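You operate a simulated robot arm through the tools that you are given. There is no shell and no other tool. Be economical: measure what you need, move in short steps, check, and stop when the job is done.

Carry out the task below with a simulated two-armed robot. There is one attempt and no reset: what you move stays moved.

Task
Put the empty tube on the top of the orange table.

The check looks at the end state, three seconds after you hand in, the way a careful person would. Anything else that was tipped, shoved, dropped, spilled or broken makes it a failure.

Robot
Two 7-joint arms with two-finger parallel grippers on one trunk, on a base that drives. Base frame: it is fixed to the floor where the robot stands at the start and does not move with it; the origin is under the middle of the robot, x ahead of it, y to its left, z up. Lengths are in m, angles in degrees, forces in N, time in s.
The left shoulder is at the start at [0.07, 0.163, 1.282], the right one opposite. With the tool pointing down near the work surface each hand reaches from about 0.1 to 0.74 m from the robot's upright axis, wherever it stands, measured 20 degrees to its own side. Places, roughly: top of the orange table [-2.9, -2.7, 0.8]. Payload 3.43 kg a hand.
The TCP of each hand is the grasp point between the finger pads, 0.034 m short of the fingertips. In the tool frame z runs along the fingers and y along their closing line. The gripper opens to 0.128 m. The fingers are 0.024 m wide and 0.012 m thick; the gripper's body (0.048 by 0.13 m) begins 0.096 m behind the TCP.
Orientation is told as [roll, pitch, yaw] about the base's x, y, z axes, in that order, counted from this pose: with the fingers straight down and closing along the base's y, the tool's x points along the base's -x, its y along +y and its z along -z.

Tools
- The arms move only by the tool send_rows. It takes "left_moves", "right_moves" or both (then of equal length, played together; a hand with none holds still); each is a list of rows, each a list of 7 numbers: the shift along the base's x, y, z in units of 50 mm (1.0 is 50 mm), then the turn, a rotation vector about the base's x, y, z in units of 5 degrees (1.0 is 5 degrees), then the finger opening in m, from 0 to 0.128. In form: [[x, y, z, wx, wy, wz, jaw], ...]. A call has 1 to 8 rows; each row shifts and turns the commanded pose from where the row before left it. A call with a number of a shift or a turn outside -1 to 1 is refused whole. Rows are played at 5 a second. More than 0.05 m and 8.6 degrees between two rows, or a gripper value outside its range, and nothing of the call is played. A pose out of reach is approached as far as the arm can. The call stops where the force on the tool passes 40 N (or 10 N more than at its start, if that is more) or the arm is blocked; 0.2 s more then pass. Each finger travels about 0.153 m/s and halts on what it meets, pressing with about 23 N; the grip force reading is that of the motor and also rises with nothing between the fingers. The clock runs only during rows and for 0.2 s after the last one: add rows that do not move to give the fingers time. It gives the time, the measured TCP pose, the force on the tool (base axes), the opening and the grip force at its end, in the units of the frame above (readings bear some noise).
- Cameras (640 x 400 px; columns grow to the right, rows downward): "scene" is now at [0.1137, -0.0028, 1.4882]; the picture's right is [-0.03, -1.00, 0.00], its down [-0.89, 0.02, -0.46] and it looks along [0.46, -0.01, -0.89] (base axes); focal length 269 px, centre (320, 200). "left" rides on the left gripper at [0.076, 0.011, -0.16] in its tool frame; the picture's right is [-0.15, 0.99, 0.00], its down [-0.88, -0.13, -0.46] and it looks along [-0.45, -0.07, 0.89] (tool axes); focal length 234 px, centre (320, 200). "right" rides on the right gripper at [0.076, -0.011, -0.16] in its tool frame; the picture's right is [0.15, 0.99, 0.00], its down [-0.88, 0.13, -0.46] and it looks along [-0.45, 0.07, 0.89] (tool axes); focal length 234 px, centre (320, 200). There is no depth. A picture from a camera that has moved, and an enlarged one, comes with that camera's place and axes in the base frame and with its lens. The place of the scene camera against the robot may be out by one fixed shift of up to 0.018 m in any direction.
- capture(camera): a new picture of that camera. It takes no simulated time.
- lift_body(by): slides the trunk up (or, below 0, down) by that many m; the arms and the scene camera ride with it, the base frame stays. It gives what a move gives, with no picture.
- roll_base(legs): drives the robot by 1 to 6 legs, each [ahead, left, turn to the left] in m, m and degrees, along the robot's own axes; the way and the turn of a leg run together, so that a leg with both is an arc; at most 1.5 m and 180 degrees a leg. The arms and the cameras ride along, it lands a little off, and it stops where it bumps. It gives what a move gives.
- aim_head(pan, tilt): turns the head with the scene camera to pan (to the left, within 86 degrees either way) and tilt (down, from -29 to 69), counted from straight ahead of the robot. It gives what a move gives.
- enlarge(camera, box): a new picture of the part [left, top, right, bottom] of that camera's present view, enlarged. It takes no simulated time.
- hand_in(): hands the job in; it is judged then, once.

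Go step by step. Nothing tells you exact positions but the pictures and the camera data: compare them with the known pose of the tool, close in by small moves and look again before you grip or let go. The budget is 120 turns and 100 pictures, counting those below and the enlarged ones. Unless the task says otherwise, let go and move clear before handing in, and close with one line.

The tools are called after "Emit:" as a command line: name --argument value ..., lists and objects as JSON in quotes. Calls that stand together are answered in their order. send_rows: Moves the arms, as the interface text tells. Its arguments: {"type":"object","properties":{"left_moves":{"type":"array","items":{"type":"array","items":{"type":"number"}}},"right_moves":{"type":"array","items":{"type":"array","items":{"type":"number"}}}},"required":[]} The other tools are called the same way: lift_body (by) slides the trunk up or down; roll_base (legs) drives the base; aim_head (pan, tilt) turns the head that bears the scene camera; capture (camera) takes a picture; enlarge (camera, box) takes an enlarged picture of a part of a camera's view; hand_in () hands the job in.

At the start:

```text
clock: 0.0
left_position: [0.5883, 0.252, 0.7741]
left_ee_rot: [0.0, 0.0, 0.0]
left_force: [-0.5, -0.2, 0.3]
left_gripper_width: 0.1279
left_grasp_force: 0.1
right_position: [0.4719, -0.2208, 0.8278]
right_ee_rot: [0.1, -0.1, 0.0]
right_force: [0.3, 0.7, -0.3]
right_gripper_width: 0.1282
right_grasp_force: 0.1
trunk travel left (down, up): [-0.762, 0.178]
robot x, y, heading: [-0.0007, 0.0009, -0.1]
head pan, tilt: [-1.4, 62.7]
```

scene: 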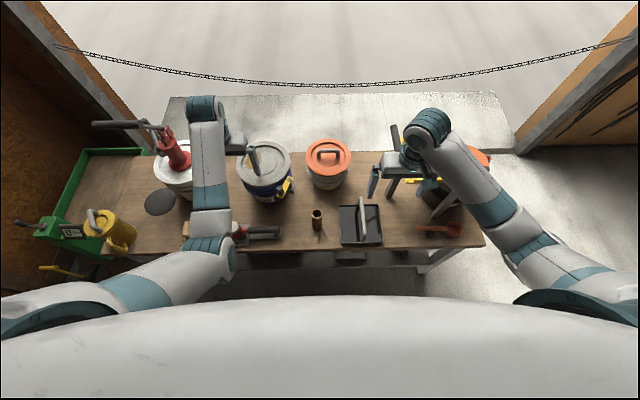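
right: 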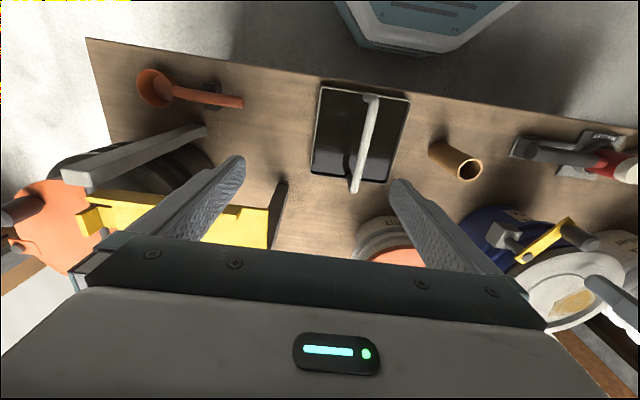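
left: 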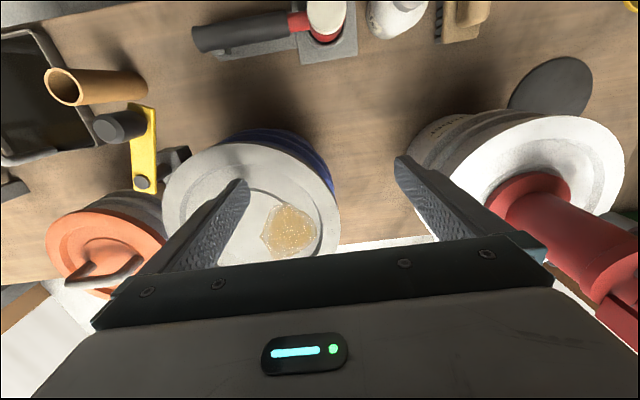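

The brown cardboard-like tube appears to stand on the bench near [0.48, 0.0]. I'll look closer to confirm it's the empty tube and see the neighbours.

Emit:
enlarge --camera "scene" --box '[220, 130, 400, 260]'

Emit:
enlarge --camera "right" --box '[300, 60, 560, 220]'

Emit:
enlarge --camera "scene" --box '[370, 130, 500, 260]'

```text
3.08 times, centred on (310, 195) of scene
camera zoom: at [0.1137, -0.0028, 1.4882], right [-0.03, -1.0, 0.0], down [-0.89, 0.02, -0.46], along [0.46, -0.01, -0.89], focal length 828 px, centre (351, 215)
```

zoom: 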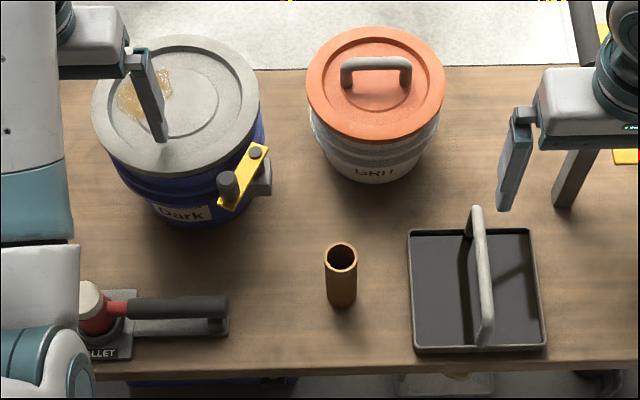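

```text
2.46 times, centred on (430, 140) of right
camera zoom: at [0.3979, -0.2309, 0.9868], right [-0.15, 0.99, 0.0], down [0.88, 0.13, 0.46], along [0.45, 0.07, -0.89], focal length 576 px, centre (49, 348)
```

zoom: 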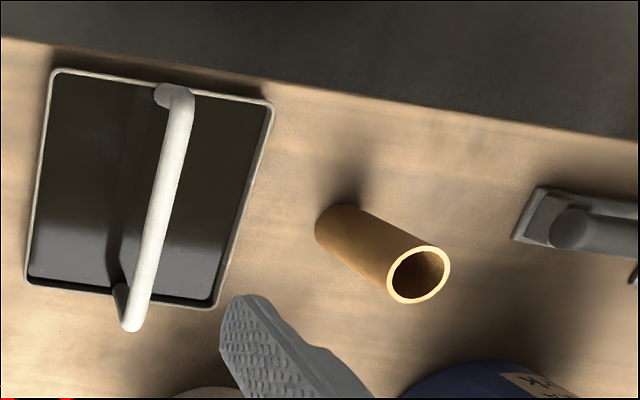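

```text
3.08 times, centred on (435, 195) of scene
camera zoom: at [0.1137, -0.0028, 1.4882], right [-0.03, -1.0, 0.0], down [-0.89, 0.02, -0.46], along [0.46, -0.01, -0.89], focal length 828 px, centre (-34, 215)
```

zoom: 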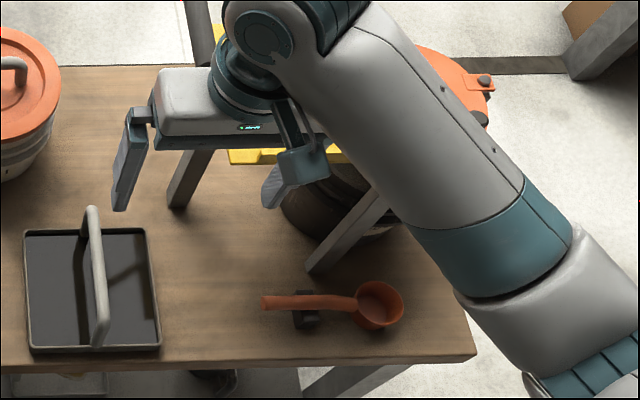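

The tube stands upright, open and hollow, with its base near [0.481, 0.003], its top at z≈0.664 and a diameter of about 35 mm. I'll bring the right hand above it.

Emit:
send_rows --right_moves '[[0.036, 0.896, 0, 0, 0, 0, 0.128], [0.036, 0.896, 0, 0, 0, 0, 0.128], [0.036, 0.896, 0, 0, 0, 0, 0.1], [0.036, 0.896, 0, 0, 0, 0, 0.09], [0.036, 0.896, 0, 0, 0, 0, 0.09], [0, 0, 0, 0, 0, 0, 0.09]]'

Emit:
capture --camera "right"

Emit:
capture --camera "scene"

```text
clock: 1.4
left_position: [0.5875, 0.2529, 0.775]
left_ee_rot: [0.2, 0.0, 0.0]
left_force: [-0.6, -0.3, 0.3]
left_gripper_width: 0.128
left_grasp_force: 0.0
right_position: [0.4808, 0.0032, 0.8243]
right_ee_rot: [-0.1, 0.1, 0.0]
right_force: [0.0, -1.0, -0.1]
right_gripper_width: 0.09
right_grasp_force: 0.0
trunk travel left (down, up): [-0.762, 0.178]
robot x, y, heading: [0.0001, 0.001, 0.2]
head pan, tilt: [-1.4, 62.7]
```

```text
93 pictures are left
camera right: at [0.4067, -0.0073, 0.9842], right [-0.15, 0.99, 0.0], down [0.88, 0.13, 0.46], along [0.45, 0.07, -0.89], focal length 234 px, centre (320, 200)
```

right: 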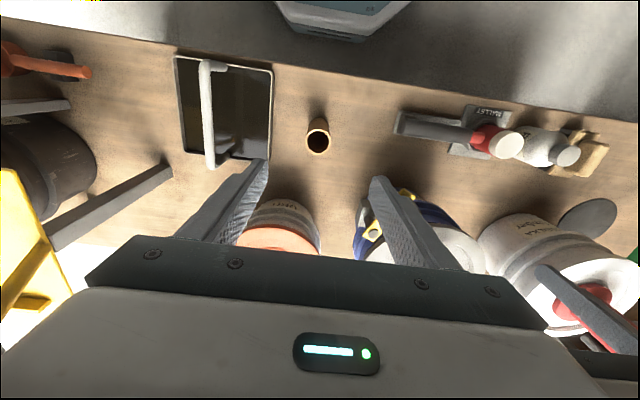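

```text
92 pictures are left
camera scene: at [0.1135, -0.0041, 1.4882], right [-0.03, -1.0, 0.0], down [-0.89, 0.02, -0.46], along [0.46, -0.01, -0.89], focal length 269 px, centre (320, 200)
```

scene: 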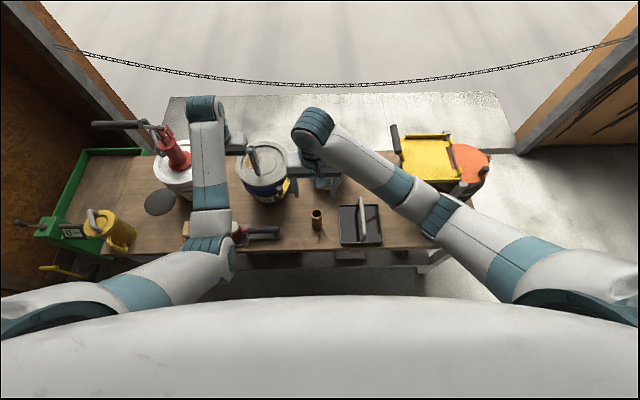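

The hand is centred over the tube and the way down is clear. I'll descend to z≈0.625.

Emit:
send_rows --right_moves '[[0, 0, -0.8, 0, 0, 0, 0.09], [0, 0, -0.8, 0, 0, 0, 0.09], [0, 0, -0.8, 0, 0, 0, 0.09], [0, 0, -0.8, 0, 0, 0, 0.09], [0, 0, -0.8, 0, 0, 0, 0.09], [0, 0, 0, 0, 0, 0, 0.09]]'

Emit:
capture --camera "right"

Emit:
enlarge --camera "scene" --box '[240, 140, 400, 260]'

```text
clock: 2.8
left_position: [0.5869, 0.2534, 0.7753]
left_ee_rot: [0.0, -0.1, 0.0]
left_force: [0.3, -0.6, 0.0]
left_gripper_width: 0.128
left_grasp_force: 0.1
right_position: [0.4824, 0.0029, 0.6282]
right_ee_rot: [0.1, 0.0, 0.0]
right_force: [0.2, 0.1, 0.0]
right_gripper_width: 0.0901
right_grasp_force: 0.1
trunk travel left (down, up): [-0.762, 0.178]
robot x, y, heading: [0.0009, 0.0028, 0.1]
head pan, tilt: [-1.4, 62.7]
```

```text
91 pictures are left
camera right: at [0.4087, -0.0075, 0.7872], right [-0.15, 0.99, 0.0], down [0.88, 0.13, 0.46], along [0.45, 0.07, -0.89], focal length 234 px, centre (320, 200)
```

right: 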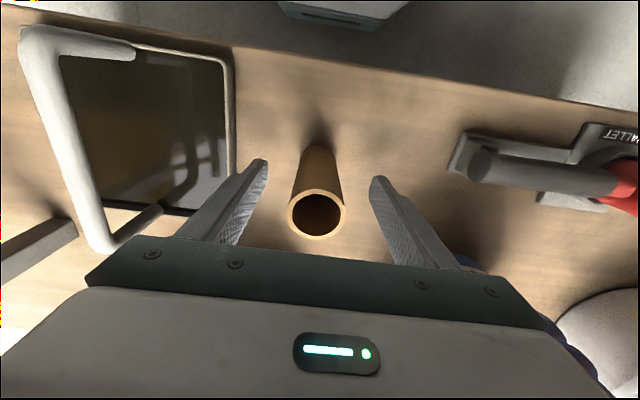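

```text
3.33 times, centred on (320, 200) of scene
camera zoom: at [0.1136, -0.003, 1.4882], right [-0.03, -1.0, 0.0], down [-0.89, 0.02, -0.46], along [0.46, -0.01, -0.89], focal length 897 px, centre (320, 200)
```

zoom: 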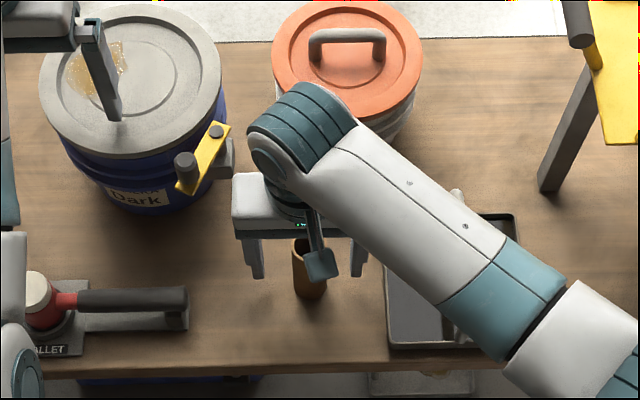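

The tube is centred between the fingers. Closing.

Emit:
send_rows --right_moves '[[0, 0, 0, 0, 0, 0, 0.05], [0, 0, 0, 0, 0, 0, 0.025], [0, 0, 0, 0, 0, 0, 0.02], [0, 0, 0, 0, 0, 0, 0.02]]'

Emit:
enlarge --camera "right" --box '[220, 100, 420, 260]'

```text
clock: 3.8
left_position: [0.588, 0.2529, 0.7754]
left_ee_rot: [0.0, 0.0, 0.1]
left_force: [-0.5, -0.3, 0.7]
left_gripper_width: 0.1282
left_grasp_force: 0.0
right_position: [0.4833, 0.0029, 0.6273]
right_ee_rot: [0.1, 0.1, 0.1]
right_force: [0.4, 1.0, -0.9]
right_gripper_width: 0.0338
right_grasp_force: 22.7
trunk travel left (down, up): [-0.762, 0.178]
robot x, y, heading: [-0.0014, -0.0015, 0.1]
head pan, tilt: [-1.4, 62.7]
```

```text
2.50 times, centred on (320, 180) of right
camera zoom: at [0.4088, -0.0074, 0.7876], right [-0.15, 0.99, 0.0], down [0.88, 0.13, 0.46], along [0.45, 0.07, -0.89], focal length 585 px, centre (320, 250)
```

zoom: 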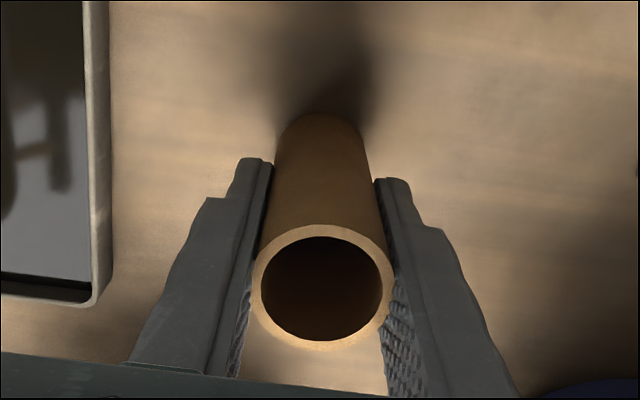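

The grip is solid at 34 mm. I'll lift both hands straight up.

Emit:
send_rows --right_moves '[[0, 0, 0.4, 0, 0, 0, 0.02], [0, 0, 0.8, 0, 0, 0, 0.02], [0, 0, 0.9, 0, 0, 0, 0.02], [0, 0, 0.9, 0, 0, 0, 0.02], [0, 0, 0.9, 0, 0, 0, 0.02], [0, 0, 0.9, 0, 0, 0, 0.02], [0, 0, 0.9, 0, 0, 0, 0.02], [0, 0, 0.5, 0, 0, 0, 0.02]]' --left_moves '[[0, 0, 0.4, 0, 0, 0, 0.128], [0, 0, 0.6, 0, 0, 0, 0.128], [0, 0, 0.6, 0, 0, 0, 0.128], [0, 0, 0.6, 0, 0, 0, 0.128], [0, 0, 0.6, 0, 0, 0, 0.128], [0, 0, 0.6, 0, 0, 0, 0.128], [0, 0, 0.4, 0, 0, 0, 0.128], [0, 0, 0.2, 0, 0, 0, 0.128]]'

Emit:
capture --camera "right"

Emit:
capture --camera "scene"

```text
clock: 5.6
left_position: [0.6363, 0.3182, 0.9322]
left_ee_rot: [2.2, -0.2, 1.8]
left_force: [-0.2, 0.0, 0.5]
left_gripper_width: 0.1283
left_grasp_force: 0.0
left hand out of reach, approached as far as the arm can: row 4, 5, 6, 7, 8
right_position: [0.4808, 0.0022, 0.9348]
right_ee_rot: [-0.1, 0.1, 0.0]
right_force: [-0.3, -0.6, 0.2]
right_gripper_width: 0.0337
right_grasp_force: 22.4
trunk travel left (down, up): [-0.762, 0.178]
robot x, y, heading: [-0.0024, 0.0008, 0.1]
head pan, tilt: [-1.4, 62.7]
```

```text
88 pictures are left
camera right: at [0.407, -0.0076, 1.0962], right [-0.15, 0.99, 0.0], down [0.88, 0.13, 0.45], along [0.45, 0.07, -0.89], focal length 234 px, centre (320, 200)
```

right: 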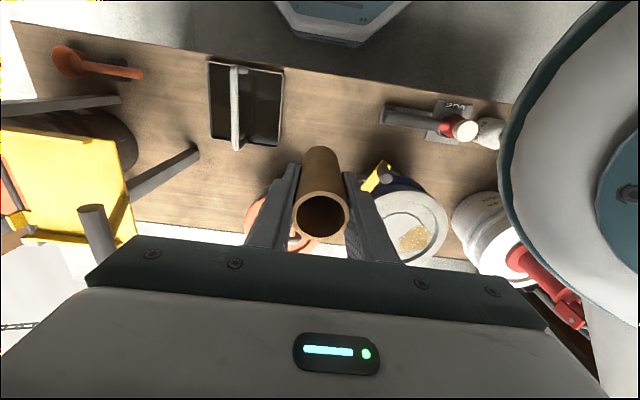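

```text
87 pictures are left
camera scene: at [0.1136, -0.0027, 1.4881], right [-0.03, -1.0, 0.0], down [-0.89, 0.02, -0.46], along [0.46, -0.01, -0.89], focal length 269 px, centre (320, 200)
```

scene: 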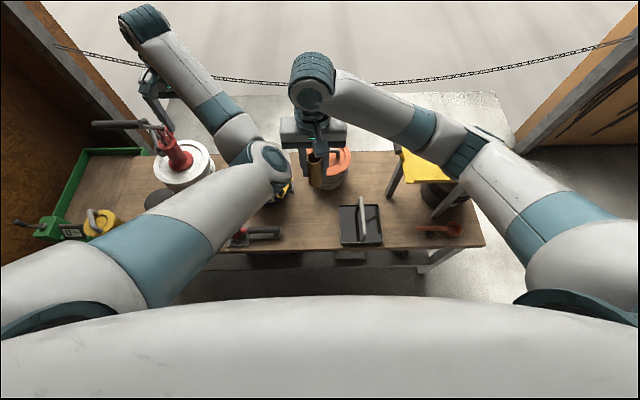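

The tube is held and clear. I'll retract the right hand toward its own side first.

Emit:
send_rows --right_moves '[[-0.2, -0.7, 0, 0, 0, 0, 0.02], [-0.3, -0.8, 0, 0, 0, 0, 0.02], [-0.3, -0.8, 0, 0, 0, 0, 0.02], [-0.4, -0.8, 0, 0, 0, 0, 0.02], [-0.4, -0.8, 0, 0, 0, 0, 0.02], [-0.4, -0.3, 0, 0, 0, 0, 0.02], [0, 0, 0, 0, 0, 0, 0.02]]'

Emit:
send_rows --left_moves '[[-0.8, 0.4, 0, 0, 0, 0, 0.128], [-0.8, 0.4, 0, 0, 0, 0, 0.128], [-0.8, 0.2, 0, 0, 0, 0, 0.128], [-0.8, 0, 0, 0, 0, 0, 0.128], [-0.8, 0, 0, 0, 0, 0, 0.128], [0, 0, 0, 0, 0, 0, 0.128]]'

Emit:
capture --camera "scene"

```text
clock: 7.2
left_position: [0.6362, 0.3176, 0.9332]
left_ee_rot: [1.8, -0.3, 2.1]
left_force: [-0.3, -0.4, 0.3]
left_gripper_width: 0.1282
left_grasp_force: 0.0
right_position: [0.3809, -0.2058, 0.9377]
right_ee_rot: [-0.1, 0.0, 0.1]
right_force: [0.9, -0.4, 0.3]
right_gripper_width: 0.0338
right_grasp_force: 23.1
trunk travel left (down, up): [-0.762, 0.178]
robot x, y, heading: [-0.0008, 0.0, 0.1]
head pan, tilt: [-1.4, 62.7]
```

```text
clock: 7.9
left_position: [0.5675, 0.373, 0.9177]
left_ee_rot: [2.4, 0.3, 1.0]
left_force: [14.5, -15.2, -13.1]
left_gripper_width: 0.1193
left_grasp_force: 0.0
left hand out of reach, approached as far as the arm can: row 1, 2, 3
right_position: [0.3813, -0.2112, 0.9351]
right_ee_rot: [0.2, 0.1, -0.3]
right_force: [-0.4, -0.6, 0.6]
right_gripper_width: 0.0338
right_grasp_force: 23.6
trunk travel left (down, up): [-0.762, 0.178]
robot x, y, heading: [0.002, -0.003, -0.1]
head pan, tilt: [-1.4, 62.7]
stopped in row 3 (left hand): the force on the tool passed its limit (the readings are from after the stop); the commanded pose is now the measured one
```

```text
86 pictures are left
camera scene: at [0.1163, -0.0087, 1.4877], right [-0.03, -1.0, 0.0], down [-0.89, 0.03, -0.46], along [0.46, -0.01, -0.89], focal length 269 px, centre (320, 200)
```

scene: 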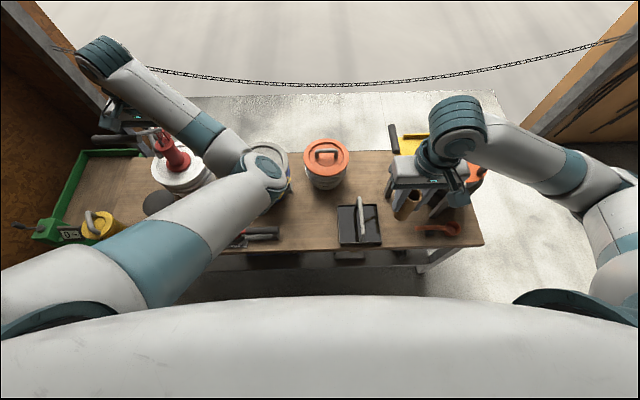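

The left hand bumped something, probably the red pump's lever. I'll look closely before moving again.

Emit:
capture --camera "left"

Emit:
enlarge --camera "scene" --box '[60, 60, 260, 220]'

```text
85 pictures are left
camera left: at [0.4944, 0.3763, 1.078], right [0.13, 0.99, 0.04], down [0.89, -0.14, 0.45], along [0.45, -0.02, -0.89], focal length 234 px, centre (320, 200)
```

left: 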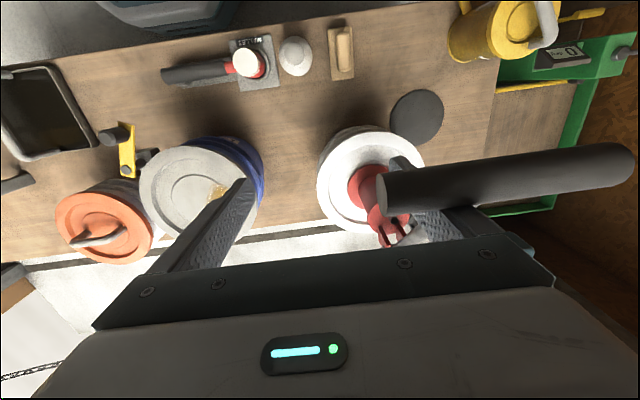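

```text
2.50 times, centred on (160, 140) of scene
camera zoom: at [0.1163, -0.0087, 1.4877], right [-0.03, -1.0, 0.0], down [-0.89, 0.03, -0.46], along [0.46, -0.01, -0.89], focal length 673 px, centre (720, 350)
```

zoom: 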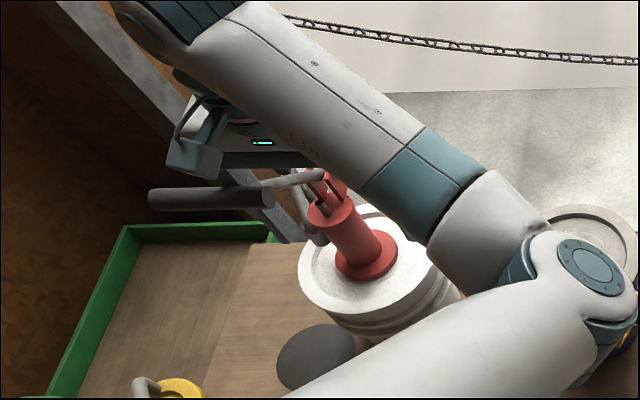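

The left finger is pressing on the pump handle from its far side. I'll back off along the path it came by.

Emit:
send_rows --left_moves '[[0.5, -0.3, 0, 0, 0, 0, 0.119], [0.5, -0.5, 0, 0, 0, 0, 0.119], [0.2, -0.6, 0, 0, 0, 0, 0.119], [0, 0, 0, 0, 0, 0, 0.119]]'

Emit:
capture --camera "left"

Emit:
capture --camera "scene"

```text
clock: 8.9
left_position: [0.6298, 0.3309, 0.9318]
left_ee_rot: [3.4, -1.1, 3.1]
left_force: [-0.1, -0.2, -0.2]
left_gripper_width: 0.1189
left_grasp_force: 0.1
right_position: [0.3804, -0.2073, 0.9364]
right_ee_rot: [0.0, -0.1, -0.2]
right_force: [0.6, 0.4, -1.4]
right_gripper_width: 0.0338
right_grasp_force: 22.9
trunk travel left (down, up): [-0.762, 0.178]
robot x, y, heading: [-0.001, 0.0014, -0.3]
head pan, tilt: [-1.4, 62.7]
```

```text
83 pictures are left
camera left: at [0.5525, 0.3284, 1.0902], right [0.09, 0.99, 0.06], down [0.88, -0.11, 0.47], along [0.47, 0.01, -0.88], focal length 234 px, centre (320, 200)
```

left: 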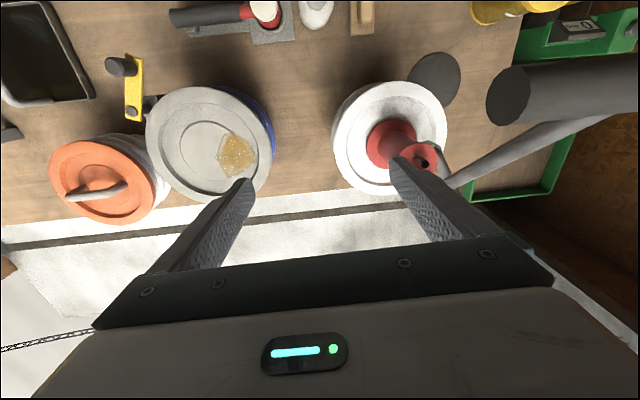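

```text
82 pictures are left
camera scene: at [0.1141, -0.0033, 1.4882], right [-0.03, -1.0, 0.0], down [-0.89, 0.02, -0.46], along [0.46, -0.01, -0.89], focal length 269 px, centre (320, 200)
```

scene: 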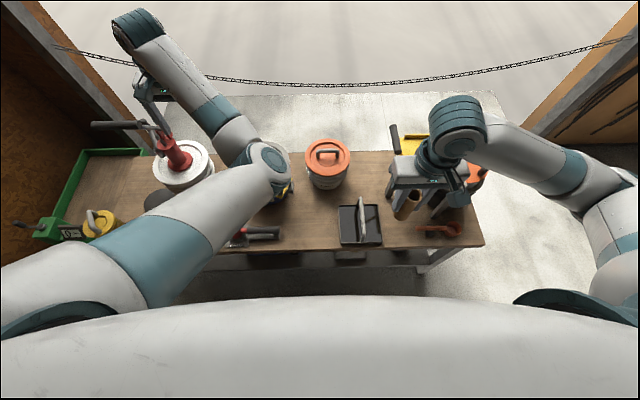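

Pump, lever and bucket look exactly where they were in the first picture, so nothing was shifted. I'll take the left hand to the right first, away from the pump, then back.

Emit:
send_rows --left_moves '[[-0.2, -0.8, 0, 0, 0, 0, 0.119], [-0.3, -0.8, -0.1, 0, 0, 0, 0.119], [-0.3, -0.8, -0.1, 0, 0, 0, 0.119], [-0.4, 0, -0.1, -0.2, 0.2, -0.4, 0.119], [0, 0, 0, -0.2, 0, -0.2, 0.119]]'

Emit:
capture --camera "scene"

Emit:
capture --camera "left"

```text
clock: 10.1
left_position: [0.6195, 0.2824, 0.8649]
left_ee_rot: [5.1, -0.1, 2.1]
left_force: [0.3, 0.2, 0.5]
left_gripper_width: 0.119
left_grasp_force: 0.0
left hand out of reach, approached as far as the arm can: row 1, 2, 3, 4
right_position: [0.3795, -0.2071, 0.9373]
right_ee_rot: [0.0, 0.1, -0.2]
right_force: [-1.1, 0.5, -1.3]
right_gripper_width: 0.0338
right_grasp_force: 22.3
trunk travel left (down, up): [-0.762, 0.178]
robot x, y, heading: [0.0037, 0.0022, -0.6]
head pan, tilt: [-1.4, 62.7]
```

```text
81 pictures are left
camera scene: at [0.1139, -0.0036, 1.4882], right [-0.03, -1.0, 0.0], down [-0.89, 0.03, -0.46], along [0.46, -0.01, -0.89], focal length 269 px, centre (320, 200)
```

scene: 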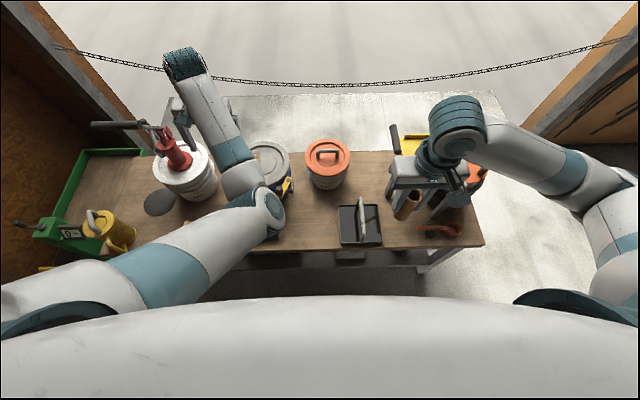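

```text
80 pictures are left
camera left: at [0.545, 0.2769, 1.0255], right [0.11, 0.99, 0.09], down [0.89, -0.14, 0.44], along [0.45, 0.03, -0.89], focal length 234 px, centre (320, 200)
```

left: 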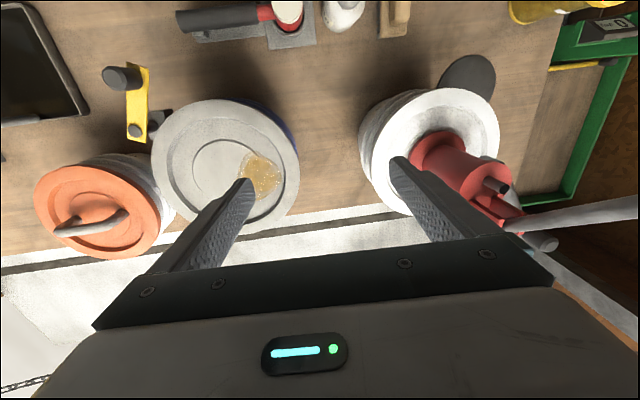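

The left arm's configuration limits it; simplest is to raise the trunk and then back straight away from the bench.

Emit:
lift_body --by 0.17

Emit:
capture --camera "left"

Emit:
capture --camera "scene"

```text
clock: 12.0
left_position: [0.615, 0.2849, 1.0304]
left_ee_rot: [5.6, 0.5, 2.1]
left_force: [0.1, -0.2, 0.0]
left_gripper_width: 0.1189
left_grasp_force: 0.1
right_position: [0.3806, -0.2081, 1.1051]
right_ee_rot: [0.0, 0.1, -0.2]
right_force: [0.7, -0.5, 0.1]
right_gripper_width: 0.0336
right_grasp_force: 23.5
trunk travel left (down, up): [-0.932, 0.008]
robot x, y, heading: [-0.0024, -0.0033, -0.2]
head pan, tilt: [-1.4, 62.7]
```

```text
79 pictures are left
camera left: at [0.5427, 0.278, 1.1912], right [0.11, 0.99, 0.09], down [0.89, -0.14, 0.43], along [0.44, 0.04, -0.9], focal length 234 px, centre (320, 200)
```

left: 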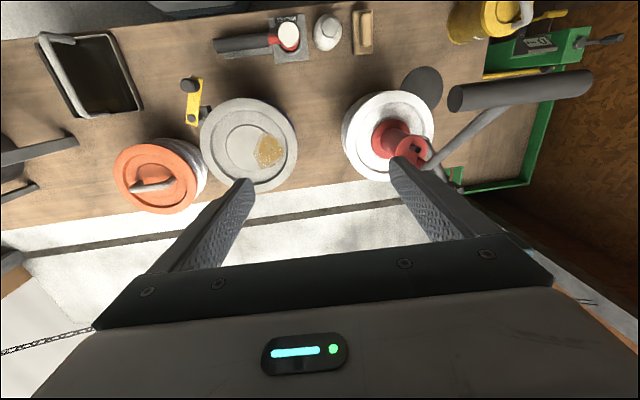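

```text
78 pictures are left
camera scene: at [0.114, -0.0034, 1.6581], right [-0.03, -1.0, 0.0], down [-0.89, 0.03, -0.46], along [0.46, -0.01, -0.89], focal length 269 px, centre (320, 200)
```

scene: 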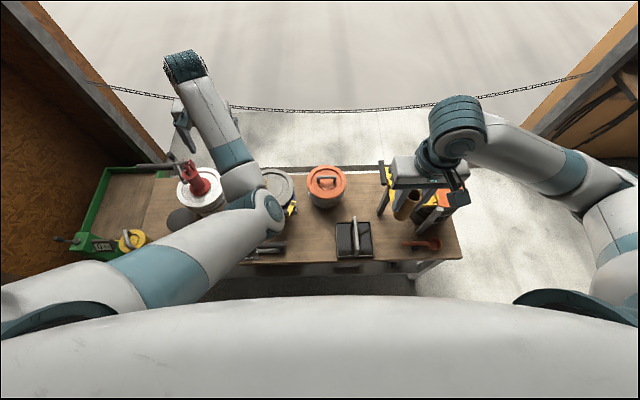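

Everything is clear below. Now look around before driving.

Emit:
aim_head --pan -86 --tilt 20

Emit:
capture --camera "scene"

Emit:
aim_head --pan 86 --tilt 20

Emit:
capture --camera "scene"

```text
clock: 13.6
left_position: [0.6139, 0.2865, 1.0276]
left_ee_rot: [5.6, 0.6, 2.1]
left_force: [0.2, 0.2, 0.3]
left_gripper_width: 0.1186
left_grasp_force: 0.1
right_position: [0.3788, -0.2071, 1.1074]
right_ee_rot: [0.0, 0.1, -0.2]
right_force: [0.7, 0.8, -1.5]
right_gripper_width: 0.0335
right_grasp_force: 22.6
trunk travel left (down, up): [-0.932, 0.008]
robot x, y, heading: [-0.0006, 0.0028, -0.3]
head pan, tilt: [-85.9, 20.0]
```

```text
77 pictures are left
camera scene: at [0.0567, -0.0945, 1.7194], right [-1.0, -0.07, 0.0], down [-0.02, 0.34, -0.94], along [0.06, -0.94, -0.34], focal length 269 px, centre (320, 200)
```

scene: 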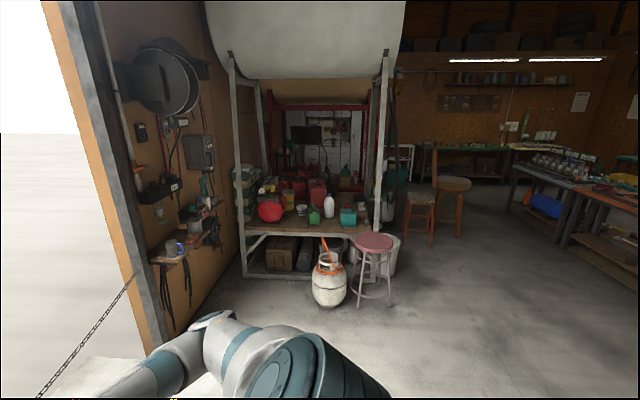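

```text
clock: 16.2
left_position: [0.614, 0.2873, 1.0263]
left_ee_rot: [5.7, 0.8, 2.1]
left_force: [0.2, 0.0, 0.2]
left_gripper_width: 0.1188
left_grasp_force: 0.1
right_position: [0.3803, -0.2059, 1.1065]
right_ee_rot: [0.1, 0.1, -0.2]
right_force: [0.3, 0.1, 0.9]
right_gripper_width: 0.0334
right_grasp_force: 22.9
trunk travel left (down, up): [-0.932, 0.008]
robot x, y, heading: [0.0025, -0.0002, -0.0]
head pan, tilt: [85.9, 20.0]
```

```text
76 pictures are left
camera scene: at [0.0573, 0.0912, 1.7195], right [1.0, -0.07, 0.0], down [-0.03, -0.34, -0.94], along [0.07, 0.94, -0.34], focal length 269 px, centre (320, 200)
```

scene: 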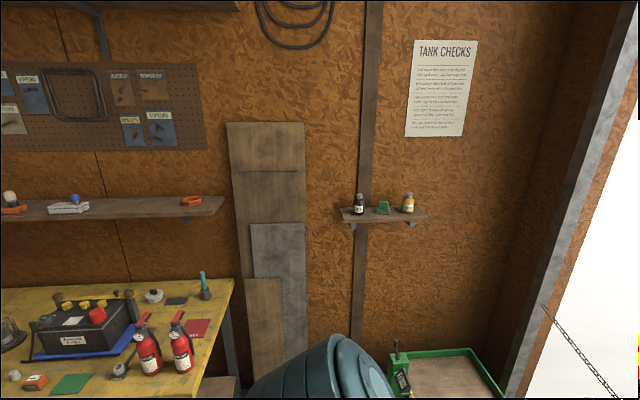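

The rear right holds the open shop floor; the orange table must be behind. Back off 0.6 m, then turn right to look.

Emit:
roll_base --legs '[[-0.6, 0, 0]]'

Emit:
aim_head --pan 0 --tilt 50

Emit:
capture --camera "scene"

```text
clock: 19.6
left_position: [0.0107, 0.2915, 1.0269]
left_ee_rot: [5.7, 0.8, 2.6]
left_force: [-0.5, 0.2, 0.3]
left_gripper_width: 0.1192
left_grasp_force: 0.1
right_position: [-0.2184, -0.2037, 1.1063]
right_ee_rot: [0.0, 0.1, 0.4]
right_force: [0.1, 0.2, -0.5]
right_gripper_width: 0.0333
right_grasp_force: 23.3
trunk travel left (down, up): [-0.932, 0.008]
robot x, y, heading: [-0.6001, 0.0025, 0.3]
head pan, tilt: [85.9, 20.0]
```

```text
clock: 21.2
left_position: [0.0089, 0.2956, 1.0261]
left_ee_rot: [5.9, 0.8, 2.8]
left_force: [-0.5, -1.0, 0.2]
left_gripper_width: 0.1188
left_grasp_force: 0.1
right_position: [-0.2195, -0.2058, 1.1069]
right_ee_rot: [0.0, 0.0, 0.4]
right_force: [0.3, 0.1, 0.5]
right_gripper_width: 0.0336
right_grasp_force: 22.8
trunk travel left (down, up): [-0.932, 0.008]
robot x, y, heading: [-0.599, 0.0006, 0.3]
head pan, tilt: [0.0, 50.0]
```

```text
75 pictures are left
camera scene: at [-0.4729, -0.0012, 1.6739], right [0.01, -1.0, 0.0], down [-0.77, 0.0, -0.64], along [0.64, 0.0, -0.77], focal length 269 px, centre (320, 200)
```

scene: 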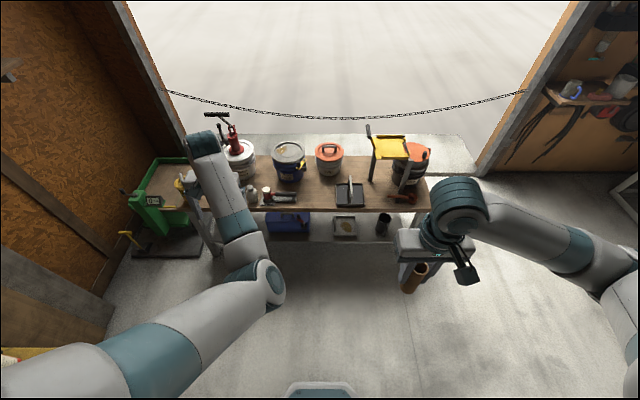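

The bench is undisturbed. I'll tuck the left hand closer now that it is in free air.

Emit:
send_rows --left_moves '[[-0.6, 0, -0.6, 0, 0, 0, 0.1], [-0.8, 0, -0.6, 0, 0, 0, 0.08], [-0.8, 0, -0.6, 0, 0, 0, 0.06], [-0.8, 0, -0.4, 0, 0, 0, 0.06], [-0.8, 0, 0, 0, 0, 0, 0.06], [-0.8, 0, 0, 0, 0, 0, 0.06], [0, 0, 0, 0, 0, 0, 0.06]]'

Emit:
roll_base --legs '[[0, 0, -70]]'

Emit:
aim_head --pan -60 --tilt 22

Emit:
capture --camera "scene"

```text
clock: 22.8
left_position: [-0.2131, 0.3604, 0.9319]
left_ee_rot: [12.9, -0.4, 3.1]
left_force: [0.7, 0.4, 0.6]
left_gripper_width: 0.06
left_grasp_force: 0.1
right_position: [-0.2182, -0.2053, 1.1055]
right_ee_rot: [0.1, 0.0, 0.3]
right_force: [0.4, 0.2, -0.4]
right_gripper_width: 0.0336
right_grasp_force: 22.7
trunk travel left (down, up): [-0.932, 0.008]
robot x, y, heading: [-0.6026, 0.0002, 0.3]
head pan, tilt: [0.0, 50.0]
```

```text
clock: 26.2
left_position: [-0.1302, -0.2314, 0.9286]
left_ee_rot: [12.9, 0.3, -66.7]
left_force: [0.2, 0.7, -0.1]
left_gripper_width: 0.0601
left_grasp_force: 0.0
right_position: [-0.658, -0.4282, 1.1072]
right_ee_rot: [0.0, 0.0, -69.2]
right_force: [0.4, -0.6, -0.1]
right_gripper_width: 0.0336
right_grasp_force: 23.3
trunk travel left (down, up): [-0.932, 0.008]
robot x, y, heading: [-0.6007, -0.0015, -69.0]
head pan, tilt: [0.0, 50.0]
```

```text
clock: 27.5
left_position: [-0.1291, -0.2314, 0.9282]
left_ee_rot: [13.0, 0.3, -66.7]
left_force: [0.6, -0.1, -0.1]
left_gripper_width: 0.0602
left_grasp_force: 0.2
right_position: [-0.6569, -0.4294, 1.1067]
right_ee_rot: [-0.1, 0.1, -69.2]
right_force: [0.6, -0.1, 0.2]
right_gripper_width: 0.0336
right_grasp_force: 22.7
trunk travel left (down, up): [-0.932, 0.008]
robot x, y, heading: [-0.6025, -0.0017, -69.5]
head pan, tilt: [-60.0, 22.0]
```

```text
74 pictures are left
camera scene: at [-0.6415, -0.1208, 1.7162], right [-0.78, 0.63, 0.0], down [0.24, 0.29, -0.93], along [-0.59, -0.72, -0.38], focal length 269 px, centre (320, 200)
```

scene: 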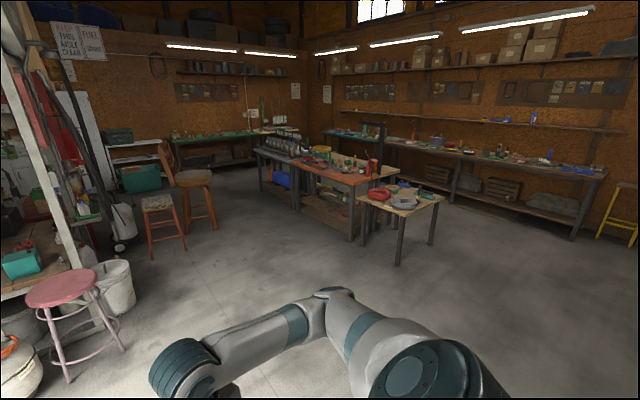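

The orange-topped table is in the middle of the room, with a small light-wood table beside it. Zoom in to find a free place on it.

Emit:
enlarge --camera "scene" --box '[240, 110, 460, 270]'

```text
2.50 times, centred on (350, 190) of scene
camera zoom: at [-0.6415, -0.1208, 1.7162], right [-0.78, 0.63, 0.0], down [0.24, 0.29, -0.93], along [-0.59, -0.72, -0.38], focal length 673 px, centre (245, 225)
```

zoom: 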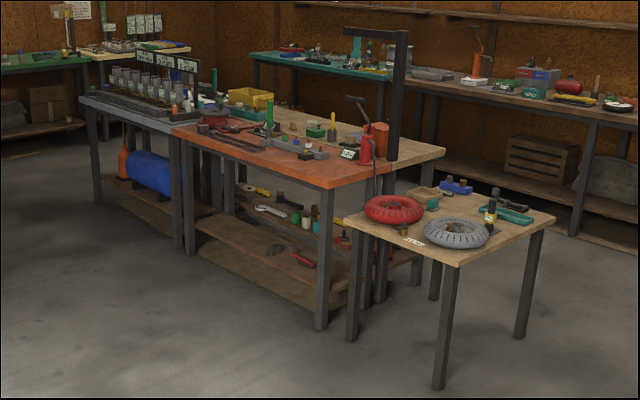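

The orange table's near edge runs along x≈-2.6 from y≈-2.0 to -3.2. I'll face -x, go ahead to x≈-1.6 and sidestep toward y≈-2.4, checking midway.

Emit:
roll_base --legs '[[0, 0, -110.5], [0.9, 0, 0], [0, 1.2, 0]]'

Emit:
aim_head --pan 50 --tilt 30

Emit:
capture --camera "scene"

```text
clock: 42.5
left_position: [-1.8422, -1.5869, 0.9274]
left_ee_rot: [13.0, 0.3, -176.4]
left_force: [-0.9, 0.1, -0.1]
left_gripper_width: 0.0602
left_grasp_force: 0.1
right_position: [-1.8513, -1.0201, 1.1067]
right_ee_rot: [0.0, 0.0, -178.9]
right_force: [0.4, 0.0, 0.2]
right_gripper_width: 0.0337
right_grasp_force: 23.2
trunk travel left (down, up): [-0.932, 0.008]
robot x, y, heading: [-1.4669, -1.2182, -178.7]
head pan, tilt: [-60.0, 22.0]
```

```text
clock: 44.4
left_position: [-1.8423, -1.5858, 0.9283]
left_ee_rot: [13.1, 0.2, -176.4]
left_force: [0.0, 0.9, 0.5]
left_gripper_width: 0.06
left_grasp_force: 0.1
right_position: [-1.8513, -1.0219, 1.1074]
right_ee_rot: [0.0, 0.1, -179.0]
right_force: [0.1, 0.1, -0.6]
right_gripper_width: 0.0336
right_grasp_force: 22.7
trunk travel left (down, up): [-0.932, 0.008]
robot x, y, heading: [-1.4654, -1.2227, -179.0]
head pan, tilt: [50.0, 30.0]
```

```text
72 pictures are left
camera scene: at [-1.5737, -1.2919, 1.7034], right [-0.78, 0.63, 0.0], down [0.31, 0.39, -0.87], along [-0.54, -0.67, -0.5], focal length 269 px, centre (320, 200)
```

scene: 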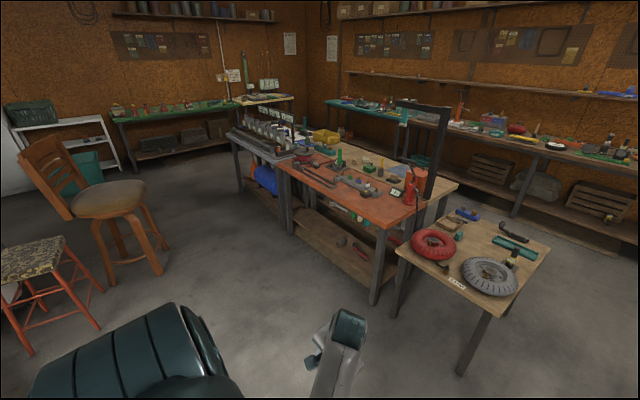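

The way left is clear down to about y=-2.4 (chair at y≈-3.5). Sidestep 1.1 m and look at the table top.

Emit:
roll_base --legs '[[0, 1.1, -1]]'

Emit:
aim_head --pan 0 --tilt 35

Emit:
capture --camera "scene"

```text
clock: 50.0
left_position: [-1.8459, -2.6596, 0.9293]
left_ee_rot: [13.1, 0.3, -178.1]
left_force: [0.6, -0.7, 0.1]
left_gripper_width: 0.0599
left_grasp_force: 0.0
right_position: [-1.8397, -2.0929, 1.1072]
right_ee_rot: [0.0, 0.0, 179.5]
right_force: [-0.4, 0.9, 0.3]
right_gripper_width: 0.0339
right_grasp_force: 23.3
trunk travel left (down, up): [-0.932, 0.008]
robot x, y, heading: [-1.4601, -2.3038, 179.4]
head pan, tilt: [50.0, 30.0]
```

```text
clock: 51.1
left_position: [-1.8455, -2.6601, 0.9283]
left_ee_rot: [13.0, 0.3, -178.0]
left_force: [0.5, -0.2, 0.6]
left_gripper_width: 0.0599
left_grasp_force: 0.0
right_position: [-1.8403, -2.0947, 1.1071]
right_ee_rot: [-0.1, -0.1, 179.5]
right_force: [0.0, 1.0, -0.3]
right_gripper_width: 0.0336
right_grasp_force: 23.1
trunk travel left (down, up): [-0.932, 0.008]
robot x, y, heading: [-1.4605, -2.3009, 179.4]
head pan, tilt: [0.0, 35.0]
```

```text
71 pictures are left
camera scene: at [-1.5988, -2.3033, 1.6956], right [0.01, 1.0, 0.0], down [0.57, 0.0, -0.82], along [-0.82, 0.01, -0.57], focal length 269 px, centre (320, 200)
```

scene: 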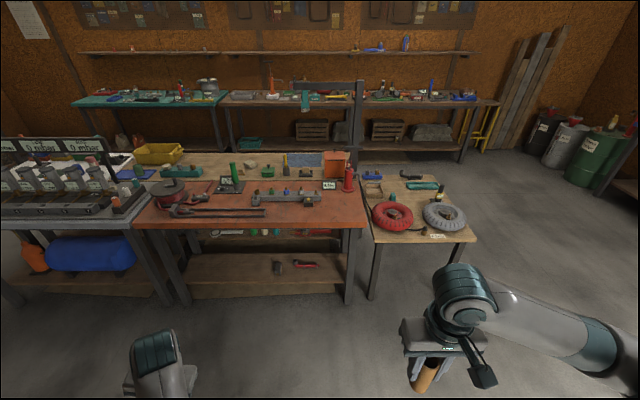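

Emit:
enlarge --camera "scene" --box '[130, 130, 390, 240]'

```text
2.46 times, centred on (260, 185) of scene
camera zoom: at [-1.5988, -2.3033, 1.6956], right [0.01, 1.0, 0.0], down [0.57, 0.0, -0.82], along [-0.82, 0.01, -0.57], focal length 662 px, centre (468, 237)
```

zoom: 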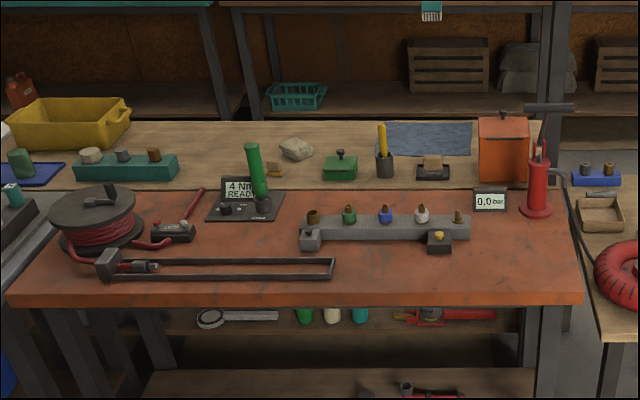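

The front right part of the orange top, around [-2.75, -2.24], is empty. I'll drive up to x≈-2.1, y≈-2.38.

Emit:
roll_base --legs '[[0.64, 0.07, 0.6]]'

Emit:
aim_head --pan -5 --tilt 55

Emit:
capture --camera "scene"

Emit:
capture --camera "right"

```text
clock: 54.7
left_position: [-2.4783, -2.7308, 0.9289]
left_ee_rot: [13.1, 0.2, -177.5]
left_force: [0.7, 0.8, 0.3]
left_gripper_width: 0.0597
left_grasp_force: 0.0
right_position: [-2.4755, -2.1667, 1.1074]
right_ee_rot: [0.0, 0.0, 180.0]
right_force: [-0.3, 0.0, 0.6]
right_gripper_width: 0.0335
right_grasp_force: 24.0
trunk travel left (down, up): [-0.932, 0.008]
robot x, y, heading: [-2.0945, -2.3707, 180.0]
head pan, tilt: [0.0, 35.0]
```

```text
clock: 55.5
left_position: [-2.4779, -2.7308, 0.9284]
left_ee_rot: [13.2, 0.3, -177.5]
left_force: [0.6, 0.1, 0.7]
left_gripper_width: 0.06
left_grasp_force: 0.0
right_position: [-2.4764, -2.1657, 1.1059]
right_ee_rot: [0.0, -0.1, 180.1]
right_force: [-0.4, -0.4, -0.5]
right_gripper_width: 0.0336
right_grasp_force: 23.2
trunk travel left (down, up): [-0.932, 0.008]
robot x, y, heading: [-2.0961, -2.3727, 180.0]
head pan, tilt: [-5.0, 55.0]
```

```text
69 pictures are left
camera scene: at [-2.2177, -2.3665, 1.6674], right [0.09, 1.0, 0.0], down [0.82, -0.07, -0.57], along [-0.57, 0.05, -0.82], focal length 269 px, centre (320, 200)
```

scene: 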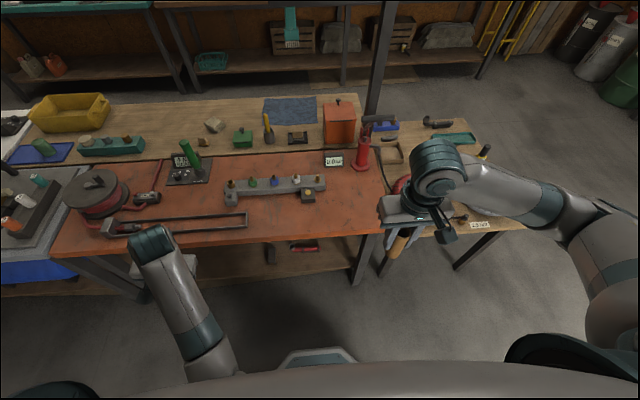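

```text
68 pictures are left
camera right: at [-2.3986, -2.1532, 1.2667], right [0.15, -0.99, 0.0], down [-0.88, -0.13, 0.46], along [-0.45, -0.07, -0.89], focal length 234 px, centre (320, 200)
```

right: 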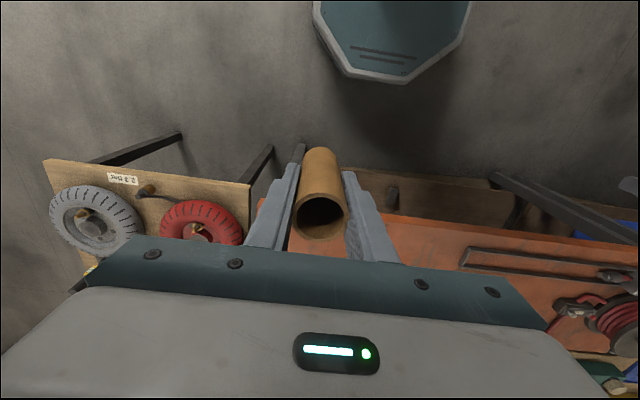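

The target spot [-2.75, -2.21] is clear. Moving the hand above it at the present height.

Emit:
send_rows --right_moves '[[-0.9, -0.15, 0, 0, 0, 0, 0.02], [-0.92, -0.15, 0, 0, 0, 0, 0.02], [-0.92, -0.15, 0, 0, 0, 0, 0.02], [-0.92, -0.15, 0, 0, 0, 0, 0.02], [-0.92, -0.15, 0, 0, 0, 0, 0.02], [-0.92, -0.15, 0, 0, 0, 0, 0.02], [0, 0, 0, 0, 0, 0, 0.02]]'

Emit:
capture --camera "scene"

Emit:
capture --camera "right"

```text
clock: 57.1
left_position: [-2.4766, -2.7305, 0.9284]
left_ee_rot: [13.1, 0.2, -177.5]
left_force: [0.9, 0.6, 0.6]
left_gripper_width: 0.0601
left_grasp_force: 0.1
right_position: [-2.7507, -2.213, 1.1089]
right_ee_rot: [0.0, 0.0, 180.0]
right_force: [0.6, -0.9, 0.0]
right_gripper_width: 0.034
right_grasp_force: 22.7
trunk travel left (down, up): [-0.932, 0.008]
robot x, y, heading: [-2.0917, -2.3706, 179.9]
head pan, tilt: [-5.0, 55.0]
```

```text
67 pictures are left
camera scene: at [-2.2167, -2.3659, 1.6674], right [0.09, 1.0, 0.0], down [0.82, -0.07, -0.57], along [-0.57, 0.05, -0.82], focal length 269 px, centre (320, 200)
```

scene: 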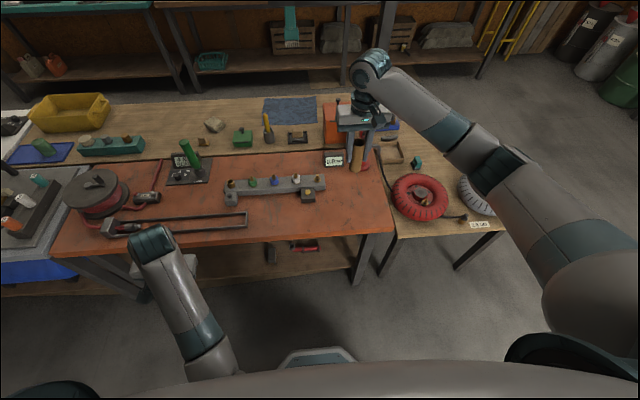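

```text
66 pictures are left
camera right: at [-2.6729, -2.2, 1.2683], right [0.15, -0.99, 0.0], down [-0.88, -0.13, 0.46], along [-0.45, -0.07, -0.89], focal length 234 px, centre (320, 200)
```

right: 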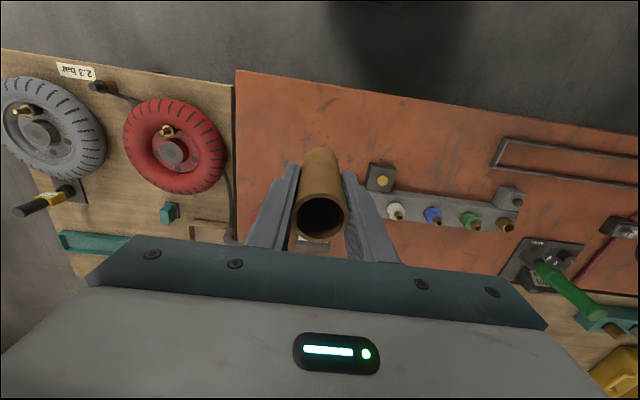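

All clear around (pump is 0.15 m beyond). Descend to z≈0.91 and check height.

Emit:
send_rows --right_moves '[[0, 0, -0.8, 0, 0, 0, 0.02], [0, 0, -0.8, 0, 0, 0, 0.02], [0, 0, -0.8, 0, 0, 0, 0.02], [0, 0, -0.8, 0, 0, 0, 0.02], [0, 0, -0.7, 0, 0, 0, 0.02], [0, 0, 0, 0, 0, 0, 0.02]]'

Emit:
enlarge --camera "scene" --box '[270, 100, 430, 260]'

Emit:
capture --camera "right"

```text
clock: 58.5
left_position: [-2.477, -2.732, 0.9286]
left_ee_rot: [13.0, 0.2, -177.6]
left_force: [-1.1, 0.3, 0.5]
left_gripper_width: 0.0598
left_grasp_force: 0.0
right_position: [-2.7501, -2.2099, 0.911]
right_ee_rot: [-0.1, 0.0, 180.0]
right_force: [1.0, -0.4, 0.0]
right_gripper_width: 0.0339
right_grasp_force: 22.7
trunk travel left (down, up): [-0.932, 0.008]
robot x, y, heading: [-2.0971, -2.3702, 180.0]
head pan, tilt: [-5.0, 55.0]
```

```text
2.50 times, centred on (350, 180) of scene
camera zoom: at [-2.2173, -2.3664, 1.6674], right [0.09, 1.0, 0.0], down [0.82, -0.07, -0.57], along [-0.57, 0.05, -0.82], focal length 673 px, centre (245, 250)
```

zoom: 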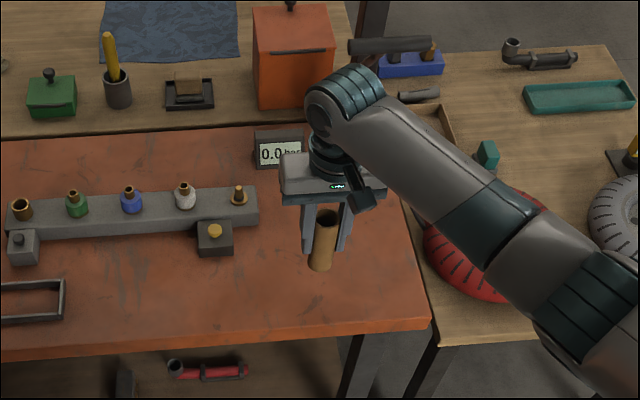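

```text
64 pictures are left
camera right: at [-2.6726, -2.1979, 1.0707], right [0.15, -0.99, 0.0], down [-0.88, -0.13, 0.46], along [-0.45, -0.07, -0.89], focal length 234 px, centre (320, 200)
```

right: 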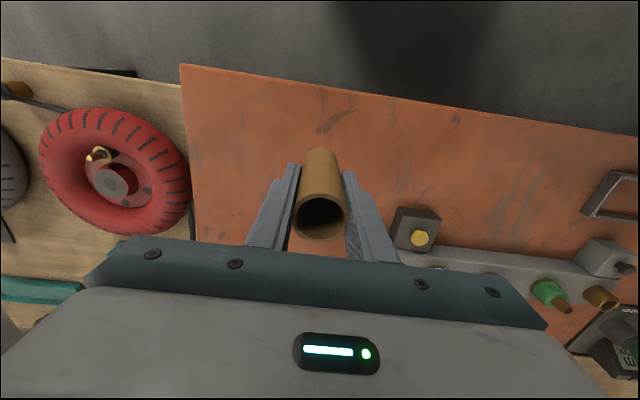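

Tube bottom is around z≈0.845 and the table around 0.78–0.80. Lower to z≈0.876, then in small steps.

Emit:
send_rows --right_moves '[[0, 0, -0.3, 0, 0, 0, 0.02], [0, 0, -0.3, 0, 0, 0, 0.02], [0, 0, 0, 0, 0, 0, 0.02]]'

Emit:
enlarge --camera "scene" --box '[310, 160, 390, 240]'

```text
clock: 59.3
left_position: [-2.4777, -2.7315, 0.9277]
left_ee_rot: [13.0, 0.3, -177.5]
left_force: [0.3, -0.3, 0.6]
left_gripper_width: 0.0599
left_grasp_force: 0.1
right_position: [-2.7496, -2.2099, 0.882]
right_ee_rot: [0.0, -0.1, -180.0]
right_force: [-0.3, 0.0, -0.5]
right_gripper_width: 0.0338
right_grasp_force: 22.7
trunk travel left (down, up): [-0.932, 0.008]
robot x, y, heading: [-2.0942, -2.3736, 179.9]
head pan, tilt: [-5.0, 55.0]
```

```text
5.00 times, centred on (350, 200) of scene
camera zoom: at [-2.2173, -2.3664, 1.6674], right [0.09, 1.0, 0.0], down [0.82, -0.07, -0.57], along [-0.57, 0.05, -0.82], focal length 1345 px, centre (170, 200)
```

zoom: 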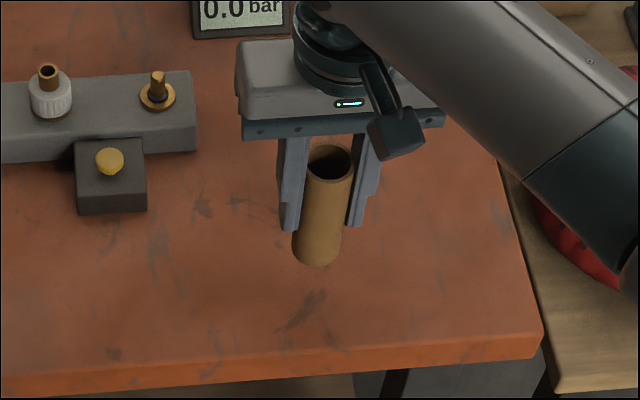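

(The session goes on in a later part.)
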